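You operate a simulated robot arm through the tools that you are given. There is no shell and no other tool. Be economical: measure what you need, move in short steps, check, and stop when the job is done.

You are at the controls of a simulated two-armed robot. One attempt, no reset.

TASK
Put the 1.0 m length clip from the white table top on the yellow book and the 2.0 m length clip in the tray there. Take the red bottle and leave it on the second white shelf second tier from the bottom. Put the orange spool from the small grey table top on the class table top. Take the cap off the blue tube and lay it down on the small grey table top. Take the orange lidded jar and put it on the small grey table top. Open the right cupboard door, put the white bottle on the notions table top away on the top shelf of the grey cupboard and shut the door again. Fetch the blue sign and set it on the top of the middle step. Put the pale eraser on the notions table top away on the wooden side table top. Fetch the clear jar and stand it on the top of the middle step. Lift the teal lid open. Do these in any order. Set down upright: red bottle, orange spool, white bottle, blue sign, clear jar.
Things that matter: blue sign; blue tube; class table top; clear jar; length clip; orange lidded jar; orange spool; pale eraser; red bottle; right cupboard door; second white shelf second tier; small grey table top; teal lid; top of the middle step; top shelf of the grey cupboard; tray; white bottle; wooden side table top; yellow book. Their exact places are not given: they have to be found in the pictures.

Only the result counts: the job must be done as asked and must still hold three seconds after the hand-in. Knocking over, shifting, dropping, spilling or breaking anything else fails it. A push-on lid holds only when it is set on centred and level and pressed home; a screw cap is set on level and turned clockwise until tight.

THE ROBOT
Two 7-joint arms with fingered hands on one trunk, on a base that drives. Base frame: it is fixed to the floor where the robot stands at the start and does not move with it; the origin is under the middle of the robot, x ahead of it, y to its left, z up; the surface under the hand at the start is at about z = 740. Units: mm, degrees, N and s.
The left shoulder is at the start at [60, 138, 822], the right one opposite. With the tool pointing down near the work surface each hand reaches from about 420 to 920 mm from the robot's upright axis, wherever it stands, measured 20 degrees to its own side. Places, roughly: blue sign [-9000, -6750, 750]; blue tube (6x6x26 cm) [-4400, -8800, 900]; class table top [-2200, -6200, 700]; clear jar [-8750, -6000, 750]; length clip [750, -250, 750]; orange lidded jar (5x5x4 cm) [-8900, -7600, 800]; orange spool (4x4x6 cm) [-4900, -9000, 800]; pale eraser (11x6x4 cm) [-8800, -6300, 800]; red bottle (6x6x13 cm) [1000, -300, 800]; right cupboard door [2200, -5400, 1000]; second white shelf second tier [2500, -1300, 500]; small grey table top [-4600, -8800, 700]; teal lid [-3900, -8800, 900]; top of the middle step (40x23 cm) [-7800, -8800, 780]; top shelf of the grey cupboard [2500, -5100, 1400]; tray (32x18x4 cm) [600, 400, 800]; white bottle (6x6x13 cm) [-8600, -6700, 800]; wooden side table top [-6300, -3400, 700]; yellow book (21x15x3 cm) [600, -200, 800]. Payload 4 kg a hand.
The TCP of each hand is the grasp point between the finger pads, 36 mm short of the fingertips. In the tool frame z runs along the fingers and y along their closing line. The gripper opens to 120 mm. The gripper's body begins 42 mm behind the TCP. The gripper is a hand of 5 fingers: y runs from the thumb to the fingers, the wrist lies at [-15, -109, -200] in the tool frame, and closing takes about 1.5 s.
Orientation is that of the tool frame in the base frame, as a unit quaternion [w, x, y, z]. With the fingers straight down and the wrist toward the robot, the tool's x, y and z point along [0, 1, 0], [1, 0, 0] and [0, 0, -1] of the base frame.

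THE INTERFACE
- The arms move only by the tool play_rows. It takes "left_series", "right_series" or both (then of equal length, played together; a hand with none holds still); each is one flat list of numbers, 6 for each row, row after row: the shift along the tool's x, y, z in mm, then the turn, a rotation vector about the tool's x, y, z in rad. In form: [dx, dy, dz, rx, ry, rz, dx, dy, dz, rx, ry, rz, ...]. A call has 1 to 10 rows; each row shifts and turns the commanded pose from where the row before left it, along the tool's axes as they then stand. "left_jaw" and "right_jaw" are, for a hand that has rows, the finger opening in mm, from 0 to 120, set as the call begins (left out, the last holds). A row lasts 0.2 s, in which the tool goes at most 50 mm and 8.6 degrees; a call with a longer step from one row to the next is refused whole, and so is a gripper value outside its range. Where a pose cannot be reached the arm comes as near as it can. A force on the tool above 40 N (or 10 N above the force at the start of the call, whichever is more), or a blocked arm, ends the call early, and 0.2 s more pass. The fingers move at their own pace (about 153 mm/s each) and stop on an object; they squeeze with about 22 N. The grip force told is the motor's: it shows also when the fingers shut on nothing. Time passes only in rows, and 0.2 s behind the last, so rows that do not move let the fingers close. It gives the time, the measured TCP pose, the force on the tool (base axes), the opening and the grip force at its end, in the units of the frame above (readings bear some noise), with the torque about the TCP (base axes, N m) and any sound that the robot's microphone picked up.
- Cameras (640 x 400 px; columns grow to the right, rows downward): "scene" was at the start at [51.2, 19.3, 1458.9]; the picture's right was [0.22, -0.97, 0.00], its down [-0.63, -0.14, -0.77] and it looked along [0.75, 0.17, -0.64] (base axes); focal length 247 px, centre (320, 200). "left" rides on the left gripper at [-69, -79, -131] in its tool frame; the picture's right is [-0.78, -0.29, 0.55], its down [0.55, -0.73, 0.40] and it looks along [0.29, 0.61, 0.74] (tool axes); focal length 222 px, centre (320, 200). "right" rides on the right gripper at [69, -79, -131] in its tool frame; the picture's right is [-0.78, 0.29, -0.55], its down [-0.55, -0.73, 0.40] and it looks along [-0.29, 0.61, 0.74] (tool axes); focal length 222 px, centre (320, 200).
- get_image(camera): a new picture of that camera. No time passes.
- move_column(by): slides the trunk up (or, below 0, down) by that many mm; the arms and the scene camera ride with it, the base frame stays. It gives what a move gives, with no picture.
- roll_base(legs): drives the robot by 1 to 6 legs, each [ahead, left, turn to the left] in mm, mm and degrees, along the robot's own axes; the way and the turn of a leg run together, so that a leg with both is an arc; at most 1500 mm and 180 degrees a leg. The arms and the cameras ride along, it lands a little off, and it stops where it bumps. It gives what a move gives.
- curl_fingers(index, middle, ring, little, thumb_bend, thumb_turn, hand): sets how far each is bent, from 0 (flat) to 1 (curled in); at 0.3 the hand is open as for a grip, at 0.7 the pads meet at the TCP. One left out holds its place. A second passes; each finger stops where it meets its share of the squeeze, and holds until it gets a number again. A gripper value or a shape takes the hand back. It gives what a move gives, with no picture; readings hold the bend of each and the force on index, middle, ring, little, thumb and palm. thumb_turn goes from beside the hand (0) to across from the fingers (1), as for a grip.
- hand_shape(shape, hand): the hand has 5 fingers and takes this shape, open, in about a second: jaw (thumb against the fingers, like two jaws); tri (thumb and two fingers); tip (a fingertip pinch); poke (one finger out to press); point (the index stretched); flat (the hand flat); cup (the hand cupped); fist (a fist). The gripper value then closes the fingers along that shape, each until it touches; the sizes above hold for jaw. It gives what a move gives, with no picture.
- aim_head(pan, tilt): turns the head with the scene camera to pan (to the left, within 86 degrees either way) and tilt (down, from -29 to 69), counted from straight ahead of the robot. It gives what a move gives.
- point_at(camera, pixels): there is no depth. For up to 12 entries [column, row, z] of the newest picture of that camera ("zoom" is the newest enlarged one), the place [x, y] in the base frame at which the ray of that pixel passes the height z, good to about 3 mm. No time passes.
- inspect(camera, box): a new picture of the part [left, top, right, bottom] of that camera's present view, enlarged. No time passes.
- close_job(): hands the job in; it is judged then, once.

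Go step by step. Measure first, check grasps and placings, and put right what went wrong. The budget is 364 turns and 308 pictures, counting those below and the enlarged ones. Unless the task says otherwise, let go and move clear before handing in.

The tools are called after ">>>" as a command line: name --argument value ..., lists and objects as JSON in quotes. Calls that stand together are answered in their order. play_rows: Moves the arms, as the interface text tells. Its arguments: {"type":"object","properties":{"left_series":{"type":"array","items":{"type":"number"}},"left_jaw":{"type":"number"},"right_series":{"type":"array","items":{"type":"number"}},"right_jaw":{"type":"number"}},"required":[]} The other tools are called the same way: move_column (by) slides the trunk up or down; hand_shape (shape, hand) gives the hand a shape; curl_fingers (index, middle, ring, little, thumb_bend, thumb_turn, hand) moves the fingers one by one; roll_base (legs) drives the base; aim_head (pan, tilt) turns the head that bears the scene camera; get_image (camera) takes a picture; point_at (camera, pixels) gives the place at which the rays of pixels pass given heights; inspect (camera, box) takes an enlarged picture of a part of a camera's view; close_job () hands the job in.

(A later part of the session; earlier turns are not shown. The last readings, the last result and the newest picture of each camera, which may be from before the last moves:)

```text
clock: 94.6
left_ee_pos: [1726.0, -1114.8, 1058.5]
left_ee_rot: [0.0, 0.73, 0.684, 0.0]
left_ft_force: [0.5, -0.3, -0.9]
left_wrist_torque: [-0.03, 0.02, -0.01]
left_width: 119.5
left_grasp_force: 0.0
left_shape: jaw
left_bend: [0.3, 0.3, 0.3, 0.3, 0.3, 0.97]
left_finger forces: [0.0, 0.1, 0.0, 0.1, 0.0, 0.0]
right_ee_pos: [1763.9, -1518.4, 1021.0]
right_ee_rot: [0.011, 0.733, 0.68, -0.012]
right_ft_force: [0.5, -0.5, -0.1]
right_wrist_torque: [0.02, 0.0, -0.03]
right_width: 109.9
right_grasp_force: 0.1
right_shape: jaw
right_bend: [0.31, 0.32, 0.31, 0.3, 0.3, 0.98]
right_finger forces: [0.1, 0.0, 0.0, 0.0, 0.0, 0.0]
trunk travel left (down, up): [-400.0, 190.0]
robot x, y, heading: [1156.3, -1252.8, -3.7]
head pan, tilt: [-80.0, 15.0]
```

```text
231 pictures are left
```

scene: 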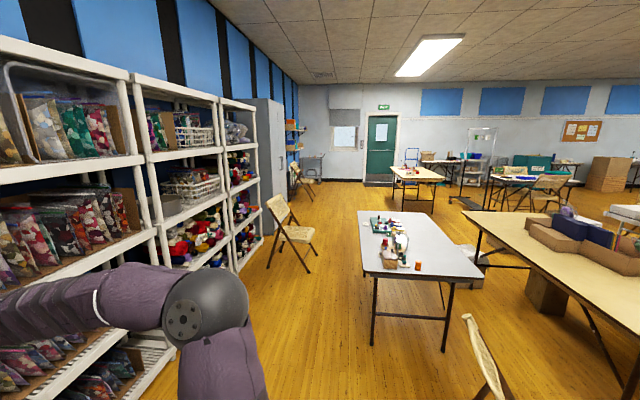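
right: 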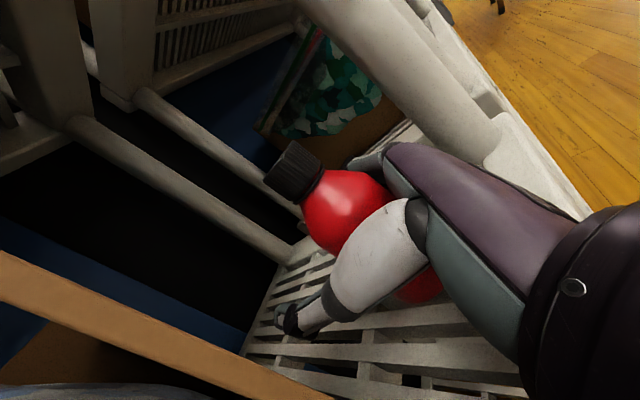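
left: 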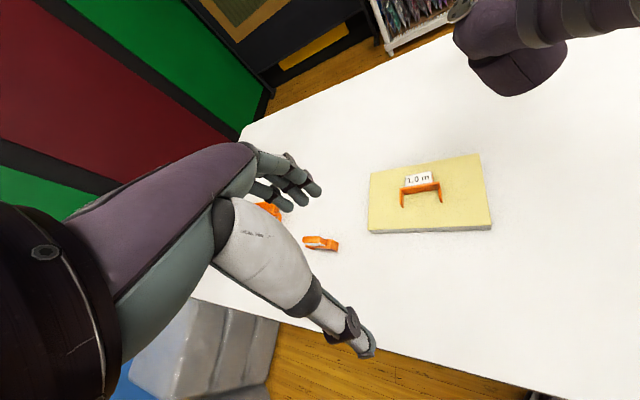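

A big room: class-type tables lie toward -y. I'll turn to face -y and look around to plan the route.

>>> roll_base --legs '[[0, 0, -116]]'

>>> aim_head --pan 0 --tilt 12

>>> get_image --camera "scene"

>>> aim_head --pan -55 --tilt 12

>>> get_image --camera "scene"

```text
clock: 99.9
left_ee_pos: [1024.4, -1816.8, 1059.6]
left_ee_rot: [0.001, 0.965, -0.261, 0.0]
left_ft_force: [-0.4, -0.6, -0.9]
left_wrist_torque: [0.0, 0.01, -0.02]
left_width: 119.7
left_grasp_force: 0.1
left_shape: jaw
left_bend: [0.3, 0.3, 0.3, 0.3, 0.3, 0.97]
left_finger forces: [0.0, 0.0, 0.0, 0.0, 0.1, 0.1]
right_ee_pos: [645.9, -1669.3, 1021.3]
right_ee_rot: [-0.003, 0.964, -0.267, -0.015]
right_ft_force: [-0.3, 0.3, 0.0]
right_wrist_torque: [0.03, -0.04, -0.02]
right_width: 110.0
right_grasp_force: 0.1
right_shape: jaw
right_bend: [0.31, 0.32, 0.31, 0.3, 0.3, 0.98]
right_finger forces: [0.0, 0.0, 0.0, 0.1, 0.0, 0.1]
trunk travel left (down, up): [-400.0, 190.0]
robot x, y, heading: [1153.9, -1253.5, -120.3]
head pan, tilt: [-80.0, 15.0]
```

```text
clock: 101.4
left_ee_pos: [1025.4, -1817.7, 1059.9]
left_ee_rot: [-0.001, 0.965, -0.262, 0.0]
left_ft_force: [0.3, 0.5, -0.4]
left_wrist_torque: [0.04, 0.0, -0.01]
left_width: 119.8
left_grasp_force: 0.2
left_shape: jaw
left_bend: [0.3, 0.3, 0.3, 0.3, 0.3, 0.97]
left_finger forces: [0.1, 0.0, 0.0, 0.0, 0.1, 0.1]
right_ee_pos: [645.3, -1669.7, 1021.2]
right_ee_rot: [-0.004, 0.964, -0.266, -0.015]
right_ft_force: [-0.4, 0.1, -0.4]
right_wrist_torque: [0.03, -0.02, -0.01]
right_width: 110.0
right_grasp_force: 0.1
right_shape: jaw
right_bend: [0.31, 0.32, 0.31, 0.3, 0.3, 0.98]
right_finger forces: [0.0, 0.0, 0.1, 0.0, 0.0, 0.0]
trunk travel left (down, up): [-400.0, 190.0]
robot x, y, heading: [1156.3, -1249.3, -120.0]
head pan, tilt: [0.0, 12.0]
```

```text
230 pictures are left
```

scene: 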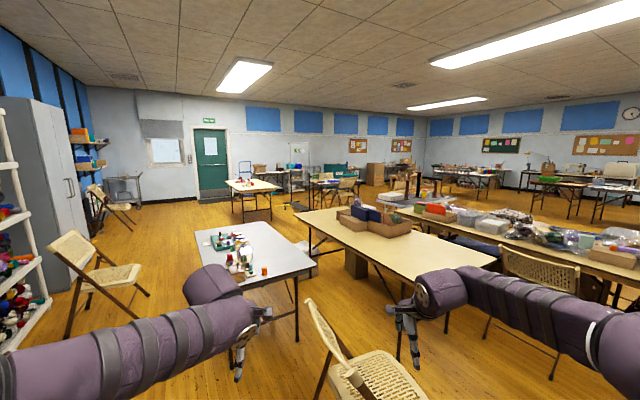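

```text
clock: 102.7
left_ee_pos: [1024.9, -1818.4, 1059.3]
left_ee_rot: [0.001, 0.965, -0.261, 0.0]
left_ft_force: [-0.3, 0.4, 0.6]
left_wrist_torque: [0.01, 0.02, 0.0]
left_width: 119.7
left_grasp_force: 0.1
left_shape: jaw
left_bend: [0.3, 0.3, 0.3, 0.3, 0.3, 0.97]
left_finger forces: [0.1, 0.0, 0.0, 0.0, 0.1, 0.0]
right_ee_pos: [646.7, -1669.5, 1020.0]
right_ee_rot: [-0.005, 0.964, -0.266, -0.016]
right_ft_force: [0.0, -0.6, -0.3]
right_wrist_torque: [0.0, -0.01, 0.03]
right_width: 109.9
right_grasp_force: 0.0
right_shape: jaw
right_bend: [0.31, 0.32, 0.31, 0.3, 0.3, 0.98]
right_finger forces: [0.0, 0.0, 0.1, 0.0, 0.1, 0.0]
trunk travel left (down, up): [-400.0, 190.0]
robot x, y, heading: [1155.2, -1248.6, -120.2]
head pan, tilt: [-55.0, 12.0]
```

```text
229 pictures are left
```

scene: 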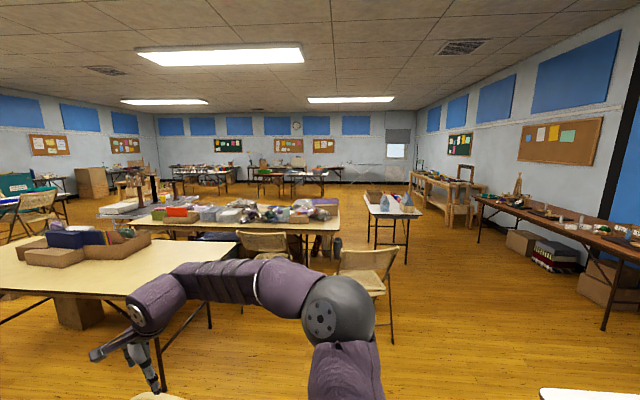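

I'll get floor coordinates of the visible furniture to choose a route west.

>>> point_at --camera "scene" --pixels '[[392, 342, 0], [405, 262, 0], [370, 240, 0], [372, 205, 760], [420, 205, 760], [475, 228, 0], [440, 212, 0], [405, 205, 0], [477, 242, 0], [420, 300, 0], [340, 200, 0], [300, 188, 700]]'

>>> aim_head --pan 0 --tilt 12

>>> get_image --camera "scene"

>>> point_at --camera "scene" --pixels '[[140, 293, 0], [65, 337, 0], [297, 340, 0], [270, 220, 0], [198, 200, 0], [305, 278, 0], [372, 325, 0], [485, 345, 0], [320, 185, 700], [250, 185, 740], [520, 165, 800]]'

```text
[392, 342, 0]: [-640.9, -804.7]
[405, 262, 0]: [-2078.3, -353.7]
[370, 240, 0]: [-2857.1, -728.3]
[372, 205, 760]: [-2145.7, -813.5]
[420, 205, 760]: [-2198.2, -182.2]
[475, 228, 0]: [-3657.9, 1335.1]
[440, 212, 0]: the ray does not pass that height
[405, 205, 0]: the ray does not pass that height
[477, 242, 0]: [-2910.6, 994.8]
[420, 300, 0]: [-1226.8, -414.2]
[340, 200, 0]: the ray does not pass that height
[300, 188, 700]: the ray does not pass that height
```

```text
clock: 103.9
left_ee_pos: [1024.4, -1817.9, 1059.5]
left_ee_rot: [0.0, 0.965, -0.261, 0.0]
left_ft_force: [0.7, 1.1, -0.5]
left_wrist_torque: [0.0, 0.03, -0.03]
left_width: 120.1
left_grasp_force: 0.0
left_shape: jaw
left_bend: [0.3, 0.3, 0.3, 0.3, 0.3, 0.97]
left_finger forces: [0.0, 0.0, 0.0, 0.0, 0.0, 0.1]
right_ee_pos: [645.9, -1669.5, 1023.1]
right_ee_rot: [-0.005, 0.964, -0.266, -0.015]
right_ft_force: [0.1, 0.5, 0.3]
right_wrist_torque: [0.02, -0.01, -0.01]
right_width: 109.9
right_grasp_force: 0.1
right_shape: jaw
right_bend: [0.31, 0.32, 0.31, 0.3, 0.3, 0.98]
right_finger forces: [0.1, 0.0, 0.1, 0.0, 0.0, 0.1]
trunk travel left (down, up): [-400.0, 190.0]
robot x, y, heading: [1158.4, -1249.4, -119.9]
head pan, tilt: [0.0, 12.0]
```

```text
228 pictures are left
```

scene: 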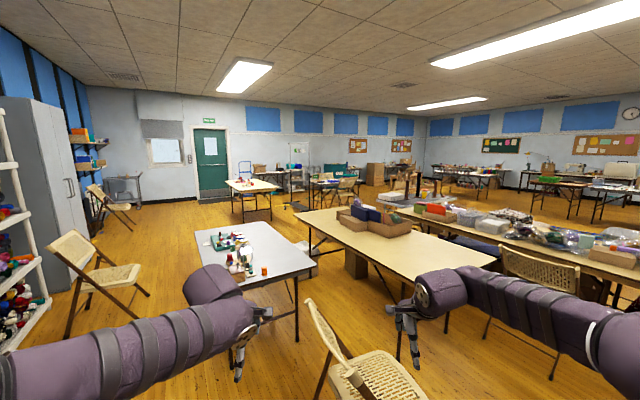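

```text
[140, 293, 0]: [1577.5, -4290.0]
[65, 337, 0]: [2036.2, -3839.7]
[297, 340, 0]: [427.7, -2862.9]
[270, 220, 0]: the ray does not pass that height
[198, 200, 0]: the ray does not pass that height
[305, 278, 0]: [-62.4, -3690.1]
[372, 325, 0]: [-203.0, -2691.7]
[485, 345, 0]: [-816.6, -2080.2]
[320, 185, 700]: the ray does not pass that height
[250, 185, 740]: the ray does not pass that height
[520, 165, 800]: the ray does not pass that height
```

>>> point_at --camera "scene" --pixels '[[195, 232, 740], [315, 268, 740], [272, 222, 740], [200, 262, 740], [300, 207, 740], [498, 262, 740], [225, 182, 740], [282, 180, 740], [145, 235, 450], [100, 185, 450]]'

>>> roll_base --legs '[[0, 0, 32]]'

>>> aim_head --pan 0 --tilt 20

>>> get_image --camera "scene"

```text
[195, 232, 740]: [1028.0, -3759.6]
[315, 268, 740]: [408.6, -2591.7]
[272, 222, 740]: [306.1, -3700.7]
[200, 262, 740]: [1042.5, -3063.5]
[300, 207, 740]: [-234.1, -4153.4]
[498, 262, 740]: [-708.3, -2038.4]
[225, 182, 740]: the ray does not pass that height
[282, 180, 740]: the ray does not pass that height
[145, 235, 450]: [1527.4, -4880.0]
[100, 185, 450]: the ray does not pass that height
```

```text
clock: 105.9
left_ee_pos: [1351.7, -1800.7, 1059.7]
left_ee_rot: [0.0, 1.0, 0.018, 0.0]
left_ft_force: [0.0, 0.2, 0.3]
left_wrist_torque: [-0.02, 0.04, -0.03]
left_width: 119.8
left_grasp_force: 0.1
left_shape: jaw
left_bend: [0.3, 0.3, 0.3, 0.3, 0.3, 0.97]
left_finger forces: [0.2, 0.0, 0.0, 0.0, 0.0, 0.0]
right_ee_pos: [952.3, -1879.4, 1020.7]
right_ee_rot: [0.0, 1.0, 0.014, -0.016]
right_ft_force: [0.3, 0.0, 0.7]
right_wrist_torque: [0.0, 0.0, -0.03]
right_width: 109.9
right_grasp_force: 0.0
right_shape: jaw
right_bend: [0.31, 0.32, 0.31, 0.3, 0.3, 0.98]
right_finger forces: [0.0, 0.0, 0.0, 0.1, 0.1, 0.0]
trunk travel left (down, up): [-400.0, 190.0]
robot x, y, heading: [1160.5, -1247.3, -87.7]
head pan, tilt: [0.0, 12.0]
```

```text
clock: 106.6
left_ee_pos: [1349.7, -1800.9, 1059.5]
left_ee_rot: [0.0, 1.0, 0.02, 0.0]
left_ft_force: [-0.2, 0.4, 0.6]
left_wrist_torque: [-0.01, 0.02, -0.02]
left_width: 119.8
left_grasp_force: 0.1
left_shape: jaw
left_bend: [0.3, 0.3, 0.3, 0.3, 0.3, 0.97]
left_finger forces: [0.1, 0.0, 0.0, 0.1, 0.0, 0.0]
right_ee_pos: [951.5, -1879.4, 1021.9]
right_ee_rot: [0.0, 1.0, 0.014, -0.016]
right_ft_force: [-1.2, -1.0, -0.1]
right_wrist_torque: [0.0, 0.01, 0.01]
right_width: 109.9
right_grasp_force: 0.0
right_shape: jaw
right_bend: [0.31, 0.32, 0.31, 0.3, 0.3, 0.98]
right_finger forces: [0.0, 0.0, 0.1, 0.1, 0.0, 0.0]
trunk travel left (down, up): [-400.0, 190.0]
robot x, y, heading: [1156.1, -1249.2, -88.0]
head pan, tilt: [0.0, 20.0]
```

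```text
227 pictures are left
```

scene: 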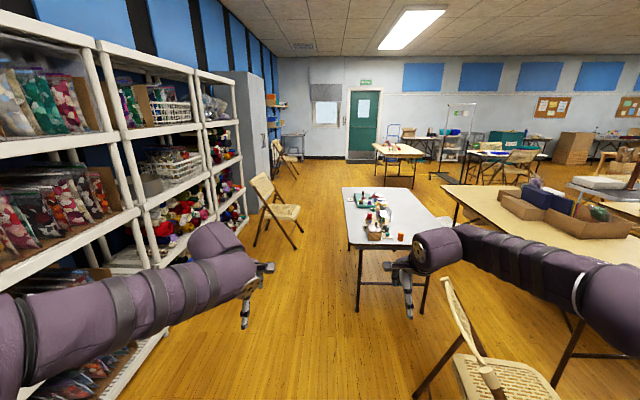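

>>> point_at --camera "scene" --pixels '[[254, 246, 0], [302, 233, 0], [357, 311, 0], [349, 250, 0], [343, 188, 740], [350, 245, 740], [375, 175, 0], [388, 187, 0], [297, 178, 0], [275, 177, 0]]'

>>> aim_head --pan 0 --tilt 69

>>> get_image --camera "scene"

```text
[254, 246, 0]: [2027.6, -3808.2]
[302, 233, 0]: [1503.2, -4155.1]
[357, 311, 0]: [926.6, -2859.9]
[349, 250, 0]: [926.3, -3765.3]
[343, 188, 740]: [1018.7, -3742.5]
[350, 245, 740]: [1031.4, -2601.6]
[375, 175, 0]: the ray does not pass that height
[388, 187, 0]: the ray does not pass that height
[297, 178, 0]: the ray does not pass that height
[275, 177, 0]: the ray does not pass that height
```

```text
clock: 107.7
left_ee_pos: [1351.3, -1801.1, 1061.1]
left_ee_rot: [0.0, 1.0, 0.019, 0.0]
left_ft_force: [0.0, 0.9, 0.5]
left_wrist_torque: [0.0, 0.02, 0.01]
left_width: 119.7
left_grasp_force: 0.1
left_shape: jaw
left_bend: [0.3, 0.3, 0.3, 0.3, 0.3, 0.97]
left_finger forces: [0.0, 0.1, 0.1, 0.0, 0.1, 0.0]
right_ee_pos: [951.3, -1878.9, 1022.3]
right_ee_rot: [0.0, 1.0, 0.014, -0.016]
right_ft_force: [0.2, -0.6, -0.7]
right_wrist_torque: [0.0, 0.01, 0.02]
right_width: 109.8
right_grasp_force: 0.0
right_shape: jaw
right_bend: [0.31, 0.32, 0.31, 0.3, 0.3, 0.98]
right_finger forces: [0.0, 0.1, 0.0, 0.1, 0.1, 0.0]
trunk travel left (down, up): [-400.0, 190.0]
robot x, y, heading: [1158.0, -1249.0, -87.5]
head pan, tilt: [0.0, 68.8]
```

```text
226 pictures are left
```

scene: 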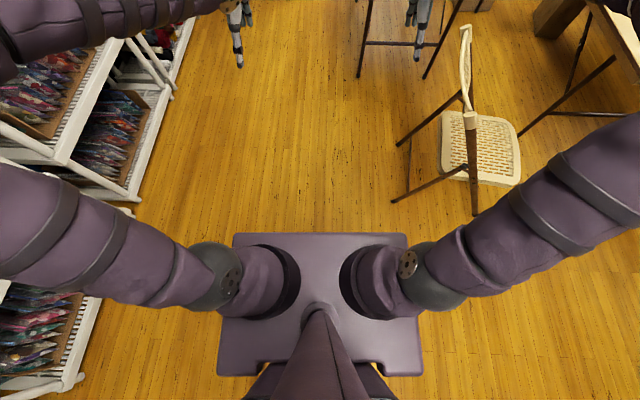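

>>> point_at --camera "scene" --pixels '[[235, 235, 200], [405, 235, 200], [235, 235, 400], [405, 235, 400], [218, 375, 200], [423, 375, 200], [218, 375, 400], [423, 375, 400], [475, 213, 0], [395, 200, 0], [360, 75, 0]]'

```text
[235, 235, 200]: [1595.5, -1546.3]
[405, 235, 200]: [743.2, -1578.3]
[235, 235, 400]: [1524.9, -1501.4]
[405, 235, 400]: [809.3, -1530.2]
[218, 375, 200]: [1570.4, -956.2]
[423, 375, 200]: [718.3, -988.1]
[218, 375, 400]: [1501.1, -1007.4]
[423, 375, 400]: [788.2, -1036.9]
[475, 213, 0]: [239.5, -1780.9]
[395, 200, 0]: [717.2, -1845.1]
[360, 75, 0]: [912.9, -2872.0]
```

The south aisle is too narrow for the base (about 0.8 m wide), so I'll go west along the north corridor, past the starting spot.

>>> roll_base --legs '[[0, 0, -92], [1206, -80, 0], [0, -1320, 0]]'

>>> aim_head --pan 0 --tilt 25

>>> get_image --camera "scene"

```text
clock: 123.9
left_ee_pos: [-632.9, -60.2, 1060.0]
left_ee_rot: [0.0, 0.715, -0.699, -0.001]
left_ft_force: [0.9, 0.0, -0.2]
left_wrist_torque: [0.04, 0.0, -0.01]
left_width: 119.6
left_grasp_force: 0.0
left_shape: jaw
left_bend: [0.3, 0.3, 0.3, 0.3, 0.3, 0.97]
left_finger forces: [0.0, 0.0, 0.0, 0.0, 0.0, 0.1]
right_ee_pos: [-704.4, 340.3, 1020.6]
right_ee_rot: [-0.011, 0.711, -0.703, -0.011]
right_ft_force: [-0.6, -0.2, 0.8]
right_wrist_torque: [0.02, 0.02, 0.05]
right_width: 110.1
right_grasp_force: 0.0
right_shape: jaw
right_bend: [0.31, 0.32, 0.31, 0.3, 0.3, 0.98]
right_finger forces: [0.0, 0.0, 0.1, 0.1, 0.0, 0.1]
trunk travel left (down, up): [-400.0, 190.0]
robot x, y, heading: [-80.5, 121.1, -179.0]
head pan, tilt: [0.0, 68.8]
```

```text
clock: 125.0
left_ee_pos: [-632.7, -60.6, 1060.3]
left_ee_rot: [0.0, 0.715, -0.699, 0.0]
left_ft_force: [0.4, 0.6, 0.5]
left_wrist_torque: [0.01, -0.01, -0.02]
left_width: 119.7
left_grasp_force: 0.1
left_shape: jaw
left_bend: [0.3, 0.3, 0.3, 0.3, 0.3, 0.97]
left_finger forces: [0.0, 0.0, 0.0, 0.0, 0.0, 0.1]
right_ee_pos: [-703.9, 338.9, 1021.5]
right_ee_rot: [-0.011, 0.711, -0.703, -0.011]
right_ft_force: [0.4, 0.1, -0.2]
right_wrist_torque: [0.0, 0.03, -0.05]
right_width: 109.9
right_grasp_force: 0.0
right_shape: jaw
right_bend: [0.31, 0.32, 0.31, 0.3, 0.3, 0.98]
right_finger forces: [0.0, 0.1, 0.1, 0.0, 0.1, 0.1]
trunk travel left (down, up): [-400.0, 190.0]
robot x, y, heading: [-79.5, 123.5, -178.5]
head pan, tilt: [0.0, 25.0]
```

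```text
225 pictures are left
```

scene: 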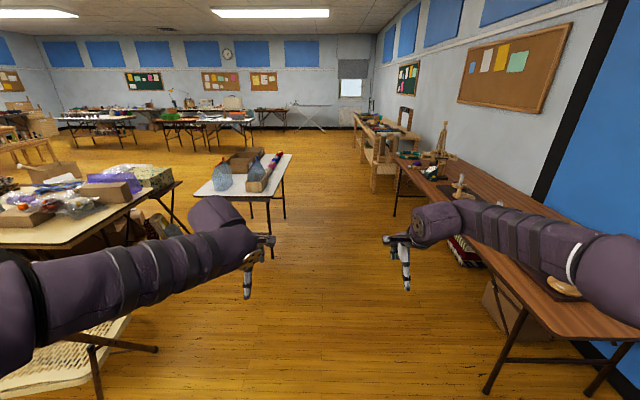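

The corridor is clear. Measuring its limits before driving on.

>>> point_at --camera "scene" --pixels '[[395, 215, 0], [490, 390, 0], [285, 217, 0], [270, 258, 0], [372, 192, 0], [400, 165, 750], [470, 250, 750], [290, 180, 750], [195, 195, 750], [320, 160, 0], [130, 150, 700], [255, 150, 700]]'

```text
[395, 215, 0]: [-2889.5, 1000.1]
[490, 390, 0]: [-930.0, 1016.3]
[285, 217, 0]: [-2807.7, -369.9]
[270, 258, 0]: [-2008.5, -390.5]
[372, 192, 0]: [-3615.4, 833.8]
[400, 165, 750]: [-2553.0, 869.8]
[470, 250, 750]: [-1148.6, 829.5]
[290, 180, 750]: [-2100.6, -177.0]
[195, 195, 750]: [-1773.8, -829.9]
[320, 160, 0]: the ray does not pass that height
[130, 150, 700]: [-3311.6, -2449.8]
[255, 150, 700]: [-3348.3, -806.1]
```

>>> roll_base --legs '[[1414, -241, 0], [1000, -22, 0], [1000, -22, 0]]'

>>> aim_head --pan 50 --tilt 18

>>> get_image --camera "scene"

>>> aim_head --pan 0 --tilt 18

>>> get_image --camera "scene"

```text
clock: 141.7
left_ee_pos: [-4028.7, 152.7, 1060.0]
left_ee_rot: [0.0, 0.716, -0.699, 0.0]
left_ft_force: [-0.1, 0.2, 0.1]
left_wrist_torque: [0.03, -0.02, -0.01]
left_width: 119.6
left_grasp_force: 0.0
left_shape: jaw
left_bend: [0.3, 0.3, 0.3, 0.3, 0.3, 0.97]
left_finger forces: [0.0, 0.0, 0.0, 0.0, 0.0, 0.0]
right_ee_pos: [-4101.5, 553.4, 1021.2]
right_ee_rot: [-0.011, 0.712, -0.702, -0.011]
right_ft_force: [-0.1, 0.6, 0.7]
right_wrist_torque: [-0.01, -0.01, -0.01]
right_width: 109.9
right_grasp_force: 0.0
right_shape: jaw
right_bend: [0.31, 0.32, 0.31, 0.3, 0.3, 0.98]
right_finger forces: [0.0, 0.1, 0.1, 0.1, 0.1, 0.0]
trunk travel left (down, up): [-400.0, 190.0]
robot x, y, heading: [-3476.5, 339.6, -178.5]
head pan, tilt: [0.0, 25.0]
```

```text
clock: 142.8
left_ee_pos: [-4027.7, 152.2, 1060.0]
left_ee_rot: [0.0, 0.716, -0.699, 0.0]
left_ft_force: [0.0, 0.3, -0.2]
left_wrist_torque: [0.0, 0.02, 0.0]
left_width: 120.1
left_grasp_force: 0.0
left_shape: jaw
left_bend: [0.3, 0.3, 0.3, 0.3, 0.3, 0.97]
left_finger forces: [0.0, 0.1, 0.0, 0.0, 0.0, 0.0]
right_ee_pos: [-4101.3, 552.2, 1020.9]
right_ee_rot: [-0.011, 0.712, -0.702, -0.011]
right_ft_force: [-0.1, -0.4, -0.3]
right_wrist_torque: [0.01, 0.02, -0.01]
right_width: 110.3
right_grasp_force: 0.0
right_shape: jaw
right_bend: [0.31, 0.32, 0.31, 0.3, 0.3, 0.98]
right_finger forces: [0.0, 0.0, 0.0, 0.0, 0.0, 0.1]
trunk travel left (down, up): [-400.0, 190.0]
robot x, y, heading: [-3471.5, 341.9, -178.5]
head pan, tilt: [50.0, 18.0]
```

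```text
224 pictures are left
```

scene: 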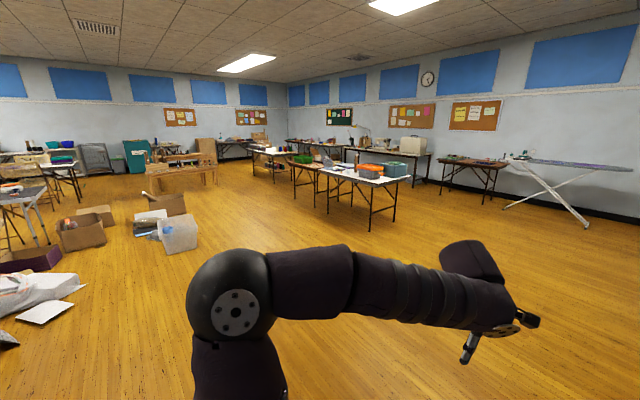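

```text
clock: 144.0
left_ee_pos: [-4028.9, 152.1, 1059.8]
left_ee_rot: [0.0, 0.716, -0.698, 0.001]
left_ft_force: [0.4, -0.9, 0.6]
left_wrist_torque: [0.0, 0.02, -0.02]
left_width: 119.7
left_grasp_force: 0.1
left_shape: jaw
left_bend: [0.3, 0.3, 0.3, 0.3, 0.3, 0.97]
left_finger forces: [0.1, 0.0, 0.0, 0.1, 0.0, 0.0]
right_ee_pos: [-4101.6, 552.3, 1021.8]
right_ee_rot: [-0.01, 0.711, -0.703, -0.011]
right_ft_force: [0.2, -0.3, -0.3]
right_wrist_torque: [-0.01, 0.0, 0.0]
right_width: 110.3
right_grasp_force: 0.0
right_shape: jaw
right_bend: [0.31, 0.32, 0.31, 0.3, 0.3, 0.98]
right_finger forces: [0.0, 0.1, 0.0, 0.0, 0.0, 0.0]
trunk travel left (down, up): [-400.0, 190.0]
robot x, y, heading: [-3471.8, 339.9, -178.0]
head pan, tilt: [0.0, 18.0]
```

```text
223 pictures are left
```

scene: 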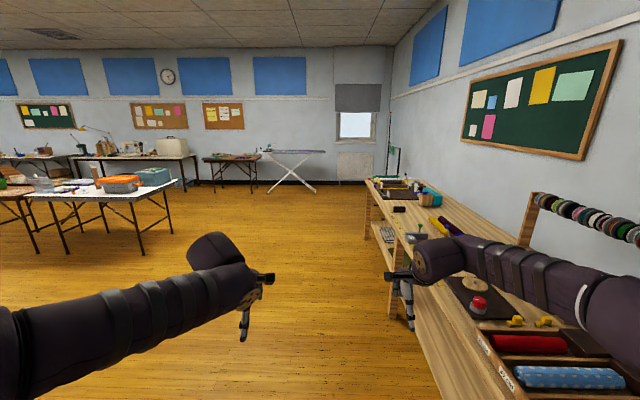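

The teal container shows at (140,155) and the floor to the south-west is open. I'll turn towards it and measure obstacles.

>>> roll_base --legs '[[500, 150, 0], [0, 0, 78]]'

>>> aim_head --pan 0 --tilt 16

>>> get_image --camera "scene"

>>> point_at --camera "scene" --pixels '[[300, 180, 0], [320, 200, 0], [320, 240, 0], [200, 240, 0], [440, 240, 0], [200, 300, 0], [100, 300, 0], [320, 180, 0]]'

```text
clock: 150.4
left_ee_pos: [-3892.7, -405.9, 1059.3]
left_ee_rot: [0.0, 0.996, -0.088, 0.0]
left_ft_force: [0.5, 0.0, 0.1]
left_wrist_torque: [-0.02, -0.03, -0.02]
left_width: 119.7
left_grasp_force: 0.0
left_shape: jaw
left_bend: [0.3, 0.3, 0.3, 0.3, 0.3, 0.97]
left_finger forces: [0.0, 0.1, 0.0, 0.0, 0.0, 0.0]
right_ee_pos: [-4299.7, -399.4, 1021.6]
right_ee_rot: [-0.002, 0.996, -0.092, -0.015]
right_ft_force: [-0.7, 0.5, 0.3]
right_wrist_torque: [-0.02, 0.0, 0.01]
right_width: 110.1
right_grasp_force: 0.1
right_shape: jaw
right_bend: [0.31, 0.32, 0.31, 0.3, 0.3, 0.98]
right_finger forces: [0.1, 0.0, 0.0, 0.0, 0.0, 0.0]
trunk travel left (down, up): [-400.0, 190.0]
robot x, y, heading: [-3965.8, 175.2, -99.9]
head pan, tilt: [0.0, 18.0]
```

```text
clock: 151.0
left_ee_pos: [-3891.3, -405.1, 1059.6]
left_ee_rot: [0.0, 0.996, -0.088, 0.001]
left_ft_force: [0.2, -0.1, -0.3]
left_wrist_torque: [0.03, -0.01, -0.02]
left_width: 119.7
left_grasp_force: 0.1
left_shape: jaw
left_bend: [0.3, 0.3, 0.3, 0.3, 0.3, 0.97]
left_finger forces: [0.1, 0.0, 0.1, 0.1, 0.1, 0.0]
right_ee_pos: [-4299.2, -398.5, 1021.3]
right_ee_rot: [-0.002, 0.996, -0.093, -0.016]
right_ft_force: [0.8, -0.7, -1.1]
right_wrist_torque: [0.01, 0.05, 0.03]
right_width: 110.0
right_grasp_force: 0.1
right_shape: jaw
right_bend: [0.31, 0.32, 0.31, 0.3, 0.3, 0.98]
right_finger forces: [0.0, 0.0, 0.0, 0.0, 0.0, 0.0]
trunk travel left (down, up): [-400.0, 190.0]
robot x, y, heading: [-3960.4, 171.5, -99.9]
head pan, tilt: [0.0, 16.0]
```

```text
222 pictures are left
```

scene: 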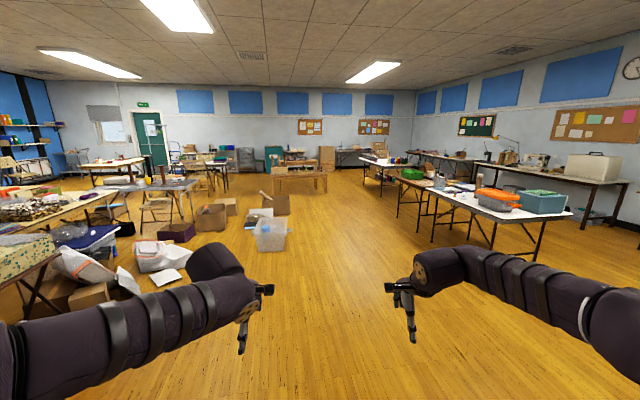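

```text
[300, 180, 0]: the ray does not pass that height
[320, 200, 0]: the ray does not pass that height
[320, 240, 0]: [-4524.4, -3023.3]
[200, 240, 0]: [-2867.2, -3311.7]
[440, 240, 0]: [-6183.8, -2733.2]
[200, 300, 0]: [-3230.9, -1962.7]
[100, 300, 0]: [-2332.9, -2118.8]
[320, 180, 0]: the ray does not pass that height
```

The way ahead is open; the box pile near (270,235) is just left. I'll shift a little right and drive ahead.

>>> roll_base --legs '[[1450, -350, 0], [1400, 0, 0], [1000, 0, 0]]'

>>> get_image --camera "scene"

>>> aim_head --pan 50 --tilt 16

>>> get_image --camera "scene"

>>> aim_head --pan -50 --tilt 16

>>> get_image --camera "scene"

```text
clock: 169.9
left_ee_pos: [-4862.6, -4164.5, 1060.3]
left_ee_rot: [-0.001, 0.997, -0.081, 0.0]
left_ft_force: [-0.7, -0.6, 0.0]
left_wrist_torque: [-0.01, -0.04, 0.04]
left_width: 119.9
left_grasp_force: 0.0
left_shape: jaw
left_bend: [0.3, 0.3, 0.3, 0.3, 0.3, 0.97]
left_finger forces: [0.0, 0.0, 0.1, 0.0, 0.0, 0.0]
right_ee_pos: [-5268.4, -4163.1, 1021.8]
right_ee_rot: [0.0, 0.996, -0.086, -0.016]
right_ft_force: [-0.5, -0.4, -0.6]
right_wrist_torque: [-0.03, -0.04, 0.01]
right_width: 110.1
right_grasp_force: 0.1
right_shape: jaw
right_bend: [0.31, 0.32, 0.31, 0.3, 0.3, 0.98]
right_finger forces: [0.0, 0.0, 0.1, 0.1, 0.1, 0.0]
trunk travel left (down, up): [-400.0, 190.0]
robot x, y, heading: [-4947.5, -3585.1, -99.2]
head pan, tilt: [0.0, 16.0]
```

```text
221 pictures are left
```

scene: 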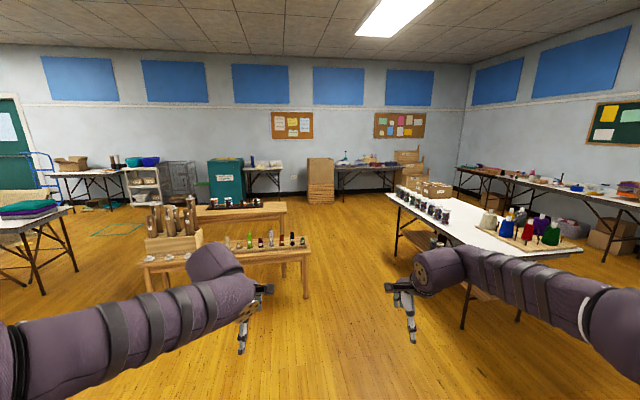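

```text
clock: 171.1
left_ee_pos: [-4862.6, -4164.6, 1059.7]
left_ee_rot: [-0.001, 0.997, -0.081, 0.0]
left_ft_force: [0.2, 0.2, 0.3]
left_wrist_torque: [0.03, -0.03, -0.03]
left_width: 119.8
left_grasp_force: 0.1
left_shape: jaw
left_bend: [0.3, 0.3, 0.3, 0.3, 0.3, 0.97]
left_finger forces: [0.0, 0.1, 0.0, 0.1, 0.1, 0.0]
right_ee_pos: [-5268.7, -4162.7, 1020.6]
right_ee_rot: [0.0, 0.996, -0.086, -0.016]
right_ft_force: [0.2, 0.3, 0.4]
right_wrist_torque: [0.02, 0.0, -0.03]
right_width: 110.0
right_grasp_force: 0.0
right_shape: jaw
right_bend: [0.31, 0.32, 0.31, 0.3, 0.3, 0.98]
right_finger forces: [0.0, 0.1, 0.1, 0.0, 0.0, 0.1]
trunk travel left (down, up): [-400.0, 190.0]
robot x, y, heading: [-4942.8, -3583.9, -99.3]
head pan, tilt: [50.0, 16.0]
```

```text
220 pictures are left
```

scene: 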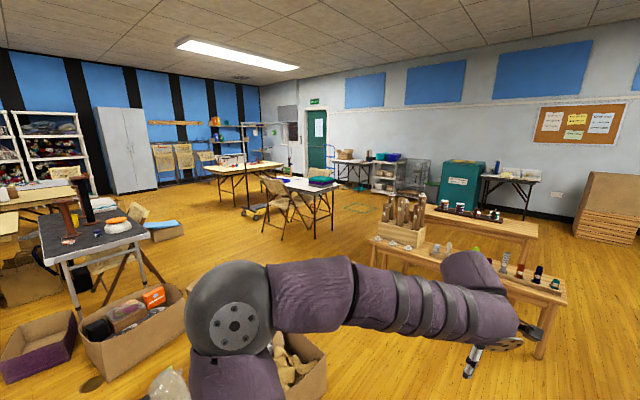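

```text
clock: 172.8
left_ee_pos: [-4862.6, -4164.0, 1060.1]
left_ee_rot: [-0.001, 0.997, -0.08, 0.0]
left_ft_force: [0.6, 0.1, -0.4]
left_wrist_torque: [-0.01, 0.06, 0.01]
left_width: 119.7
left_grasp_force: 0.1
left_shape: jaw
left_bend: [0.3, 0.3, 0.3, 0.3, 0.3, 0.97]
left_finger forces: [0.0, 0.1, 0.0, 0.0, 0.0, 0.1]
right_ee_pos: [-5269.3, -4162.6, 1020.6]
right_ee_rot: [-0.002, 0.996, -0.084, -0.016]
right_ft_force: [0.3, -0.5, 0.1]
right_wrist_torque: [0.01, -0.04, 0.0]
right_width: 110.2
right_grasp_force: 0.0
right_shape: jaw
right_bend: [0.31, 0.32, 0.31, 0.3, 0.3, 0.98]
right_finger forces: [0.0, 0.1, 0.0, 0.0, 0.0, 0.0]
trunk travel left (down, up): [-400.0, 190.0]
robot x, y, heading: [-4942.1, -3585.9, -98.9]
head pan, tilt: [-50.0, 16.0]
```

```text
219 pictures are left
```

scene: 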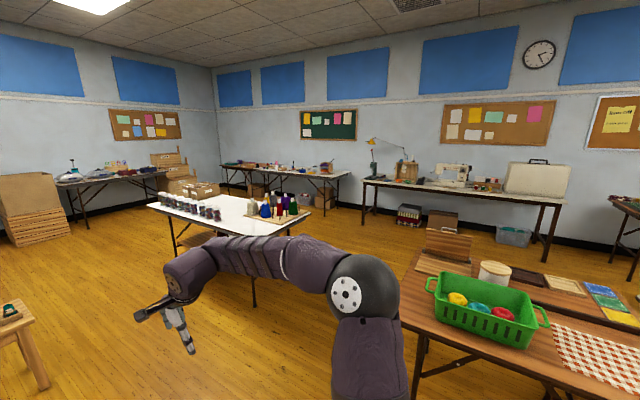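

I recognise the teal box, the small grey table at the far wall and the class table. I'll measure the gap between the wooden bench and the white table.

>>> aim_head --pan 0 --tilt 16

>>> get_image --camera "scene"

>>> point_at --camera "scene" --pixels '[[306, 297, 0], [284, 240, 0], [396, 256, 0], [463, 328, 0], [388, 194, 740], [480, 248, 740], [300, 210, 0], [308, 240, 450], [282, 205, 0]]'

>>> inspect --camera "scene" --box '[190, 140, 350, 240]'

```text
clock: 174.0
left_ee_pos: [-4861.8, -4163.8, 1060.6]
left_ee_rot: [0.0, 0.997, -0.08, 0.0]
left_ft_force: [0.6, 0.0, -0.5]
left_wrist_torque: [-0.01, 0.03, -0.02]
left_width: 119.8
left_grasp_force: 0.0
left_shape: jaw
left_bend: [0.3, 0.3, 0.3, 0.3, 0.3, 0.97]
left_finger forces: [0.1, 0.1, 0.1, 0.1, 0.1, 0.0]
right_ee_pos: [-5268.5, -4162.8, 1021.3]
right_ee_rot: [-0.001, 0.996, -0.085, -0.015]
right_ft_force: [-0.2, -1.1, -0.3]
right_wrist_torque: [0.03, 0.01, 0.01]
right_width: 110.3
right_grasp_force: 0.0
right_shape: jaw
right_bend: [0.31, 0.32, 0.31, 0.3, 0.3, 0.98]
right_finger forces: [0.0, 0.0, 0.1, 0.1, 0.0, 0.0]
trunk travel left (down, up): [-400.0, 190.0]
robot x, y, heading: [-4947.9, -3585.8, -99.1]
head pan, tilt: [0.0, 16.0]
```

```text
218 pictures are left
```

scene: 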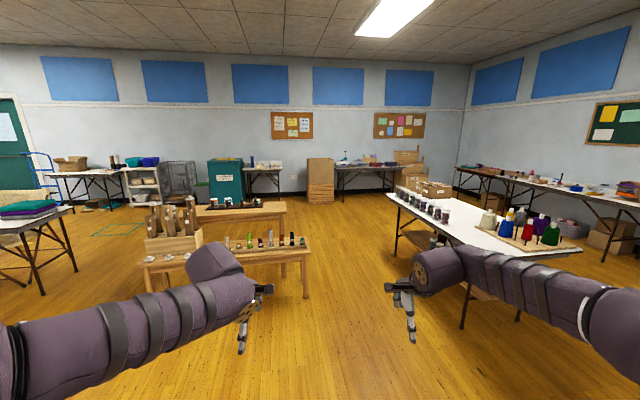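

```text
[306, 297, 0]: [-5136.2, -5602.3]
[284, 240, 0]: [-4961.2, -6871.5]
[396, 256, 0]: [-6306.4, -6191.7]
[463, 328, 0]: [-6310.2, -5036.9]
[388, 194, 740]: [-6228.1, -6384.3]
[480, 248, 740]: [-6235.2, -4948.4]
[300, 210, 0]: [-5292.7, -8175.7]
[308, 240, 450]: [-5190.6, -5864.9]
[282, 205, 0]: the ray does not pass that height
```

```text
4.00 times, centred on (270, 190) of scene
```

zoom: 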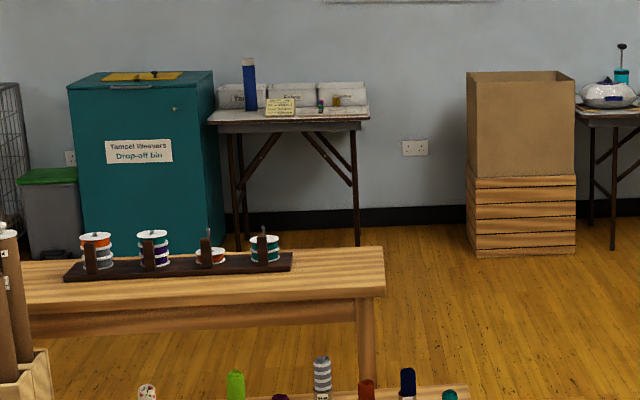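

The grey table holds the blue tube, bins and spool; the teal bin stands left of it. I'll raise the trunk a bit and drive through the gap at x≈-5680.

>>> move_column --by 120

>>> roll_base --legs '[[0, 0, 9], [1050, -725, 0], [1400, 0, 0], [1200, 0, 0]]'

>>> aim_head --pan 25 --tilt 20

>>> get_image --camera "scene"

```text
clock: 175.5
left_ee_pos: [-4861.1, -4164.4, 1179.3]
left_ee_rot: [0.0, 0.997, -0.08, 0.0]
left_ft_force: [-0.2, 0.2, -0.1]
left_wrist_torque: [0.0, -0.03, -0.01]
left_width: 119.6
left_grasp_force: 0.1
left_shape: jaw
left_bend: [0.3, 0.3, 0.3, 0.3, 0.3, 0.97]
left_finger forces: [0.1, 0.1, 0.0, 0.0, 0.1, 0.1]
right_ee_pos: [-5268.2, -4163.1, 1142.4]
right_ee_rot: [-0.002, 0.996, -0.085, -0.016]
right_ft_force: [-0.1, 0.3, 0.1]
right_wrist_torque: [0.01, 0.0, 0.01]
right_width: 110.1
right_grasp_force: 0.1
right_shape: jaw
right_bend: [0.31, 0.32, 0.31, 0.3, 0.3, 0.98]
right_finger forces: [0.1, 0.0, 0.0, 0.0, 0.1, 0.0]
trunk travel left (down, up): [-520.0, 70.0]
robot x, y, heading: [-4943.5, -3587.6, -99.5]
head pan, tilt: [0.0, 16.0]
```

```text
clock: 194.8
left_ee_pos: [-5563.4, -7801.1, 1179.6]
left_ee_rot: [0.0, 1.0, -0.012, 0.0]
left_ft_force: [0.3, 0.4, 0.3]
left_wrist_torque: [0.0, 0.02, 0.01]
left_width: 119.4
left_grasp_force: 0.1
left_shape: jaw
left_bend: [0.3, 0.3, 0.3, 0.3, 0.3, 0.97]
left_finger forces: [0.0, 0.0, 0.1, 0.0, 0.1, 0.0]
right_ee_pos: [-5967.1, -7853.8, 1141.7]
right_ee_rot: [0.001, 1.0, -0.018, -0.017]
right_ft_force: [-0.2, -0.4, -0.4]
right_wrist_torque: [0.02, 0.04, -0.02]
right_width: 110.1
right_grasp_force: 0.0
right_shape: jaw
right_bend: [0.31, 0.32, 0.31, 0.3, 0.3, 0.98]
right_finger forces: [0.0, 0.0, 0.0, 0.0, 0.1, 0.1]
trunk travel left (down, up): [-520.0, 70.0]
robot x, y, heading: [-5721.8, -7237.6, -91.2]
head pan, tilt: [0.0, 16.0]
```

```text
clock: 195.7
left_ee_pos: [-5564.0, -7800.4, 1180.2]
left_ee_rot: [0.001, 1.0, -0.012, -0.001]
left_ft_force: [0.5, -0.6, 0.1]
left_wrist_torque: [-0.01, -0.01, 0.01]
left_width: 119.6
left_grasp_force: 0.1
left_shape: jaw
left_bend: [0.3, 0.3, 0.3, 0.3, 0.3, 0.97]
left_finger forces: [0.1, 0.0, 0.0, 0.1, 0.0, 0.0]
right_ee_pos: [-5967.5, -7854.4, 1141.3]
right_ee_rot: [0.0, 1.0, -0.017, -0.015]
right_ft_force: [0.5, -0.7, -0.2]
right_wrist_torque: [0.0, 0.04, -0.01]
right_width: 110.0
right_grasp_force: 0.0
right_shape: jaw
right_bend: [0.31, 0.32, 0.31, 0.3, 0.3, 0.98]
right_finger forces: [0.0, 0.0, 0.0, 0.1, 0.0, 0.1]
trunk travel left (down, up): [-520.0, 70.0]
robot x, y, heading: [-5726.7, -7237.4, -91.2]
head pan, tilt: [25.0, 20.0]
```

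```text
216 pictures are left
```

scene: 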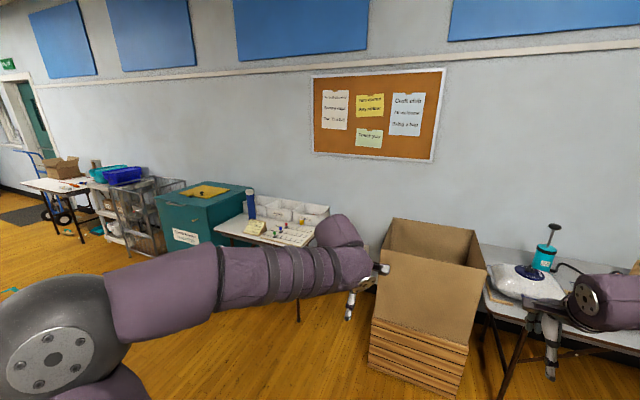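

>>> point_at --camera "scene" --pixels '[[370, 365, 0], [383, 220, 800], [215, 229, 740], [300, 247, 740], [328, 205, 740], [155, 200, 900], [205, 228, 900], [165, 245, 0], [299, 320, 0], [250, 220, 740]]'

>>> roll_base --legs '[[230, 400, 0], [0, 550, 0]]'

>>> aim_head --pan 8 --tilt 30

>>> get_image --camera "scene"

```text
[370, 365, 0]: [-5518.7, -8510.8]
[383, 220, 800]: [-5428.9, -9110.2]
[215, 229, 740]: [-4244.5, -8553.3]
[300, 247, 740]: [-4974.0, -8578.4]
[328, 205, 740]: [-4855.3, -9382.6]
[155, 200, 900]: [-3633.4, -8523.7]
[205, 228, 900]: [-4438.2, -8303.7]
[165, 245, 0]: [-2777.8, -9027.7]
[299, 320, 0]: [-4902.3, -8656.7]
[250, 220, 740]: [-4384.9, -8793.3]
```

```text
clock: 201.2
left_ee_pos: [-4623.5, -8054.1, 1180.6]
left_ee_rot: [0.0, 1.0, -0.013, -0.001]
left_ft_force: [0.4, 0.1, 0.0]
left_wrist_torque: [-0.01, 0.04, -0.03]
left_width: 119.8
left_grasp_force: 0.0
left_shape: jaw
left_bend: [0.3, 0.3, 0.3, 0.3, 0.3, 0.97]
left_finger forces: [0.0, 0.0, 0.1, 0.0, 0.0, 0.1]
right_ee_pos: [-5026.5, -8106.7, 1140.8]
right_ee_rot: [-0.001, 1.0, -0.018, -0.016]
right_ft_force: [0.2, 0.5, -0.3]
right_wrist_torque: [0.01, 0.0, 0.0]
right_width: 110.3
right_grasp_force: 0.0
right_shape: jaw
right_bend: [0.31, 0.32, 0.31, 0.3, 0.3, 0.98]
right_finger forces: [0.0, 0.0, 0.0, 0.0, 0.0, 0.1]
trunk travel left (down, up): [-520.0, 70.0]
robot x, y, heading: [-4780.9, -7496.5, -91.6]
head pan, tilt: [25.0, 20.0]
```

```text
clock: 202.0
left_ee_pos: [-4623.9, -8053.3, 1178.3]
left_ee_rot: [0.0, 1.0, -0.014, 0.0]
left_ft_force: [-0.2, -0.3, 0.4]
left_wrist_torque: [0.03, -0.06, 0.0]
left_width: 119.7
left_grasp_force: 0.1
left_shape: jaw
left_bend: [0.3, 0.3, 0.3, 0.3, 0.3, 0.97]
left_finger forces: [0.0, 0.0, 0.0, 0.1, 0.0, 0.0]
right_ee_pos: [-5027.4, -8106.9, 1141.5]
right_ee_rot: [0.0, 1.0, -0.018, -0.015]
right_ft_force: [-0.5, 0.0, -0.3]
right_wrist_torque: [0.01, 0.01, 0.04]
right_width: 110.3
right_grasp_force: 0.1
right_shape: jaw
right_bend: [0.31, 0.32, 0.31, 0.3, 0.3, 0.98]
right_finger forces: [0.1, 0.1, 0.1, 0.0, 0.0, 0.1]
trunk travel left (down, up): [-520.0, 70.0]
robot x, y, heading: [-4781.2, -7489.5, -91.4]
head pan, tilt: [8.0, 30.0]
```

```text
215 pictures are left
```

scene: 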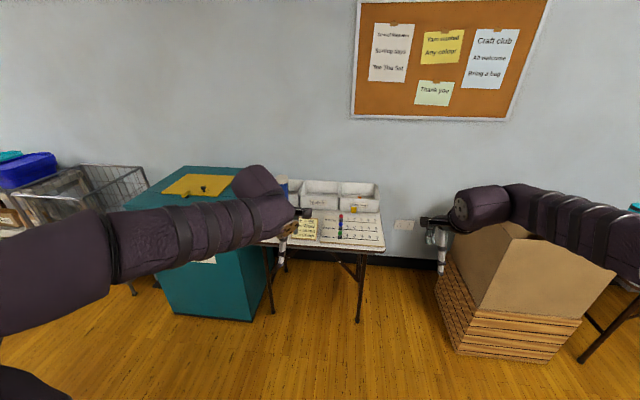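

The small grey table is in front. I'll enlarge the table and the bin's lid.

>>> inspect --camera "scene" --box '[260, 160, 400, 260]'

>>> inspect --camera "scene" --box '[110, 150, 270, 250]'

```text
4.00 times, centred on (330, 210) of scene
```

zoom: 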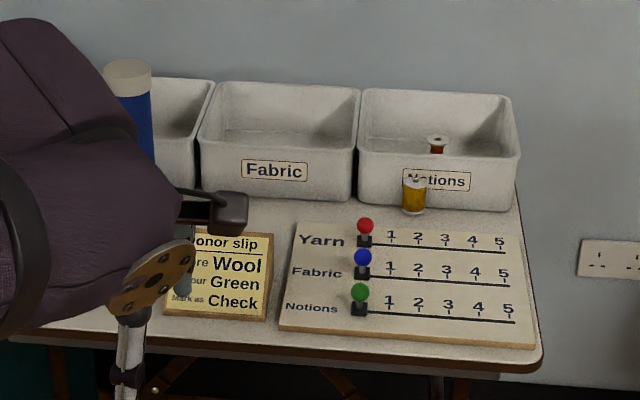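

```text
4.00 times, centred on (190, 200) of scene
```

zoom: 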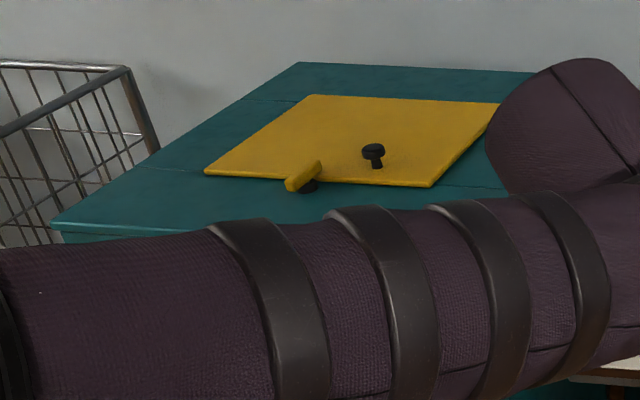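

The orange-yellow spool stands at (414,195) in front of the "Notions" bin, with the blue tube at left. I'll drive closer, with the hands held high.

>>> roll_base --legs '[[500, 130, 0]]'

>>> play_rows --left_series '[25, -40, 0, 0, 0, 0, 25, -40, 0, 0, 0, 0, 25, -40, 0, 0, 0, 0, 25, -40, 0, 0, 0, 0]'

>>> aim_head --pan 5 --tilt 45

>>> get_image --camera "scene"

```text
clock: 205.1
left_ee_pos: [-4510.2, -8561.0, 1178.5]
left_ee_rot: [0.0, 1.0, -0.015, 0.0]
left_ft_force: [-1.0, 0.1, 1.0]
left_wrist_torque: [0.01, 0.02, 0.0]
left_width: 119.4
left_grasp_force: 0.0
left_shape: jaw
left_bend: [0.3, 0.3, 0.3, 0.3, 0.3, 0.97]
left_finger forces: [0.0, 0.0, 0.0, 0.1, 0.0, 0.1]
right_ee_pos: [-4913.5, -8611.4, 1141.3]
right_ee_rot: [0.0, 1.0, -0.02, -0.016]
right_ft_force: [-0.6, -0.5, 0.3]
right_wrist_torque: [0.01, -0.06, 0.01]
right_width: 109.9
right_grasp_force: 0.1
right_shape: jaw
right_bend: [0.31, 0.32, 0.31, 0.3, 0.3, 0.98]
right_finger forces: [0.0, 0.0, 0.0, 0.0, 0.1, 0.0]
trunk travel left (down, up): [-520.0, 70.0]
robot x, y, heading: [-4659.8, -7992.9, -91.6]
head pan, tilt: [8.0, 30.0]
```

```text
clock: 206.1
left_ee_pos: [-4404.3, -8402.2, 1179.6]
left_ee_rot: [0.001, 1.0, -0.015, 0.001]
left_ft_force: [0.4, 0.4, -0.4]
left_wrist_torque: [-0.03, 0.03, -0.02]
left_width: 119.7
left_grasp_force: 0.0
left_shape: jaw
left_bend: [0.3, 0.3, 0.3, 0.3, 0.3, 0.97]
left_finger forces: [0.1, 0.1, 0.0, 0.0, 0.1, 0.0]
right_ee_pos: [-4912.8, -8610.0, 1142.4]
right_ee_rot: [0.0, 1.0, -0.021, -0.016]
right_ft_force: [-0.8, 0.9, 0.1]
right_wrist_torque: [-0.03, -0.02, 0.03]
right_width: 110.1
right_grasp_force: 0.0
right_shape: jaw
right_bend: [0.31, 0.32, 0.31, 0.3, 0.3, 0.98]
right_finger forces: [0.0, 0.0, 0.0, 0.0, 0.0, 0.0]
trunk travel left (down, up): [-520.0, 70.0]
robot x, y, heading: [-4666.2, -7997.7, -91.7]
head pan, tilt: [8.0, 30.0]
```

```text
clock: 206.8
left_ee_pos: [-4404.8, -8402.9, 1180.7]
left_ee_rot: [0.0, 1.0, -0.015, 0.0]
left_ft_force: [-0.4, 0.0, 0.6]
left_wrist_torque: [0.02, 0.0, 0.02]
left_width: 120.0
left_grasp_force: 0.1
left_shape: jaw
left_bend: [0.3, 0.3, 0.3, 0.3, 0.3, 0.97]
left_finger forces: [0.1, 0.0, 0.0, 0.0, 0.0, 0.0]
right_ee_pos: [-4913.3, -8610.9, 1140.0]
right_ee_rot: [-0.001, 1.0, -0.02, -0.015]
right_ft_force: [-0.7, -0.6, -0.5]
right_wrist_torque: [0.0, -0.03, 0.02]
right_width: 110.2
right_grasp_force: 0.0
right_shape: jaw
right_bend: [0.31, 0.32, 0.31, 0.3, 0.3, 0.98]
right_finger forces: [0.0, 0.0, 0.0, 0.1, 0.0, 0.0]
trunk travel left (down, up): [-520.0, 70.0]
robot x, y, heading: [-4665.8, -8002.5, -91.6]
head pan, tilt: [5.0, 45.0]
```

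```text
212 pictures are left
```

scene: 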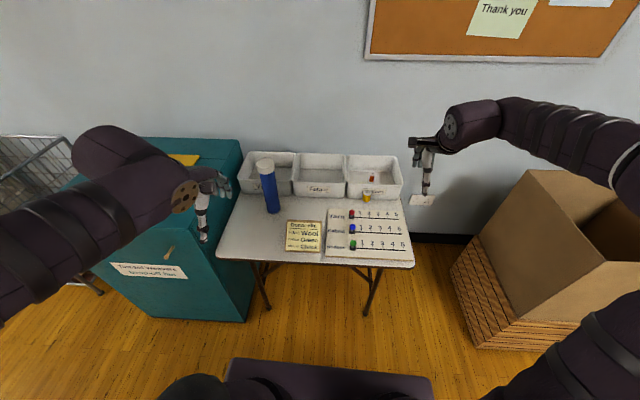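

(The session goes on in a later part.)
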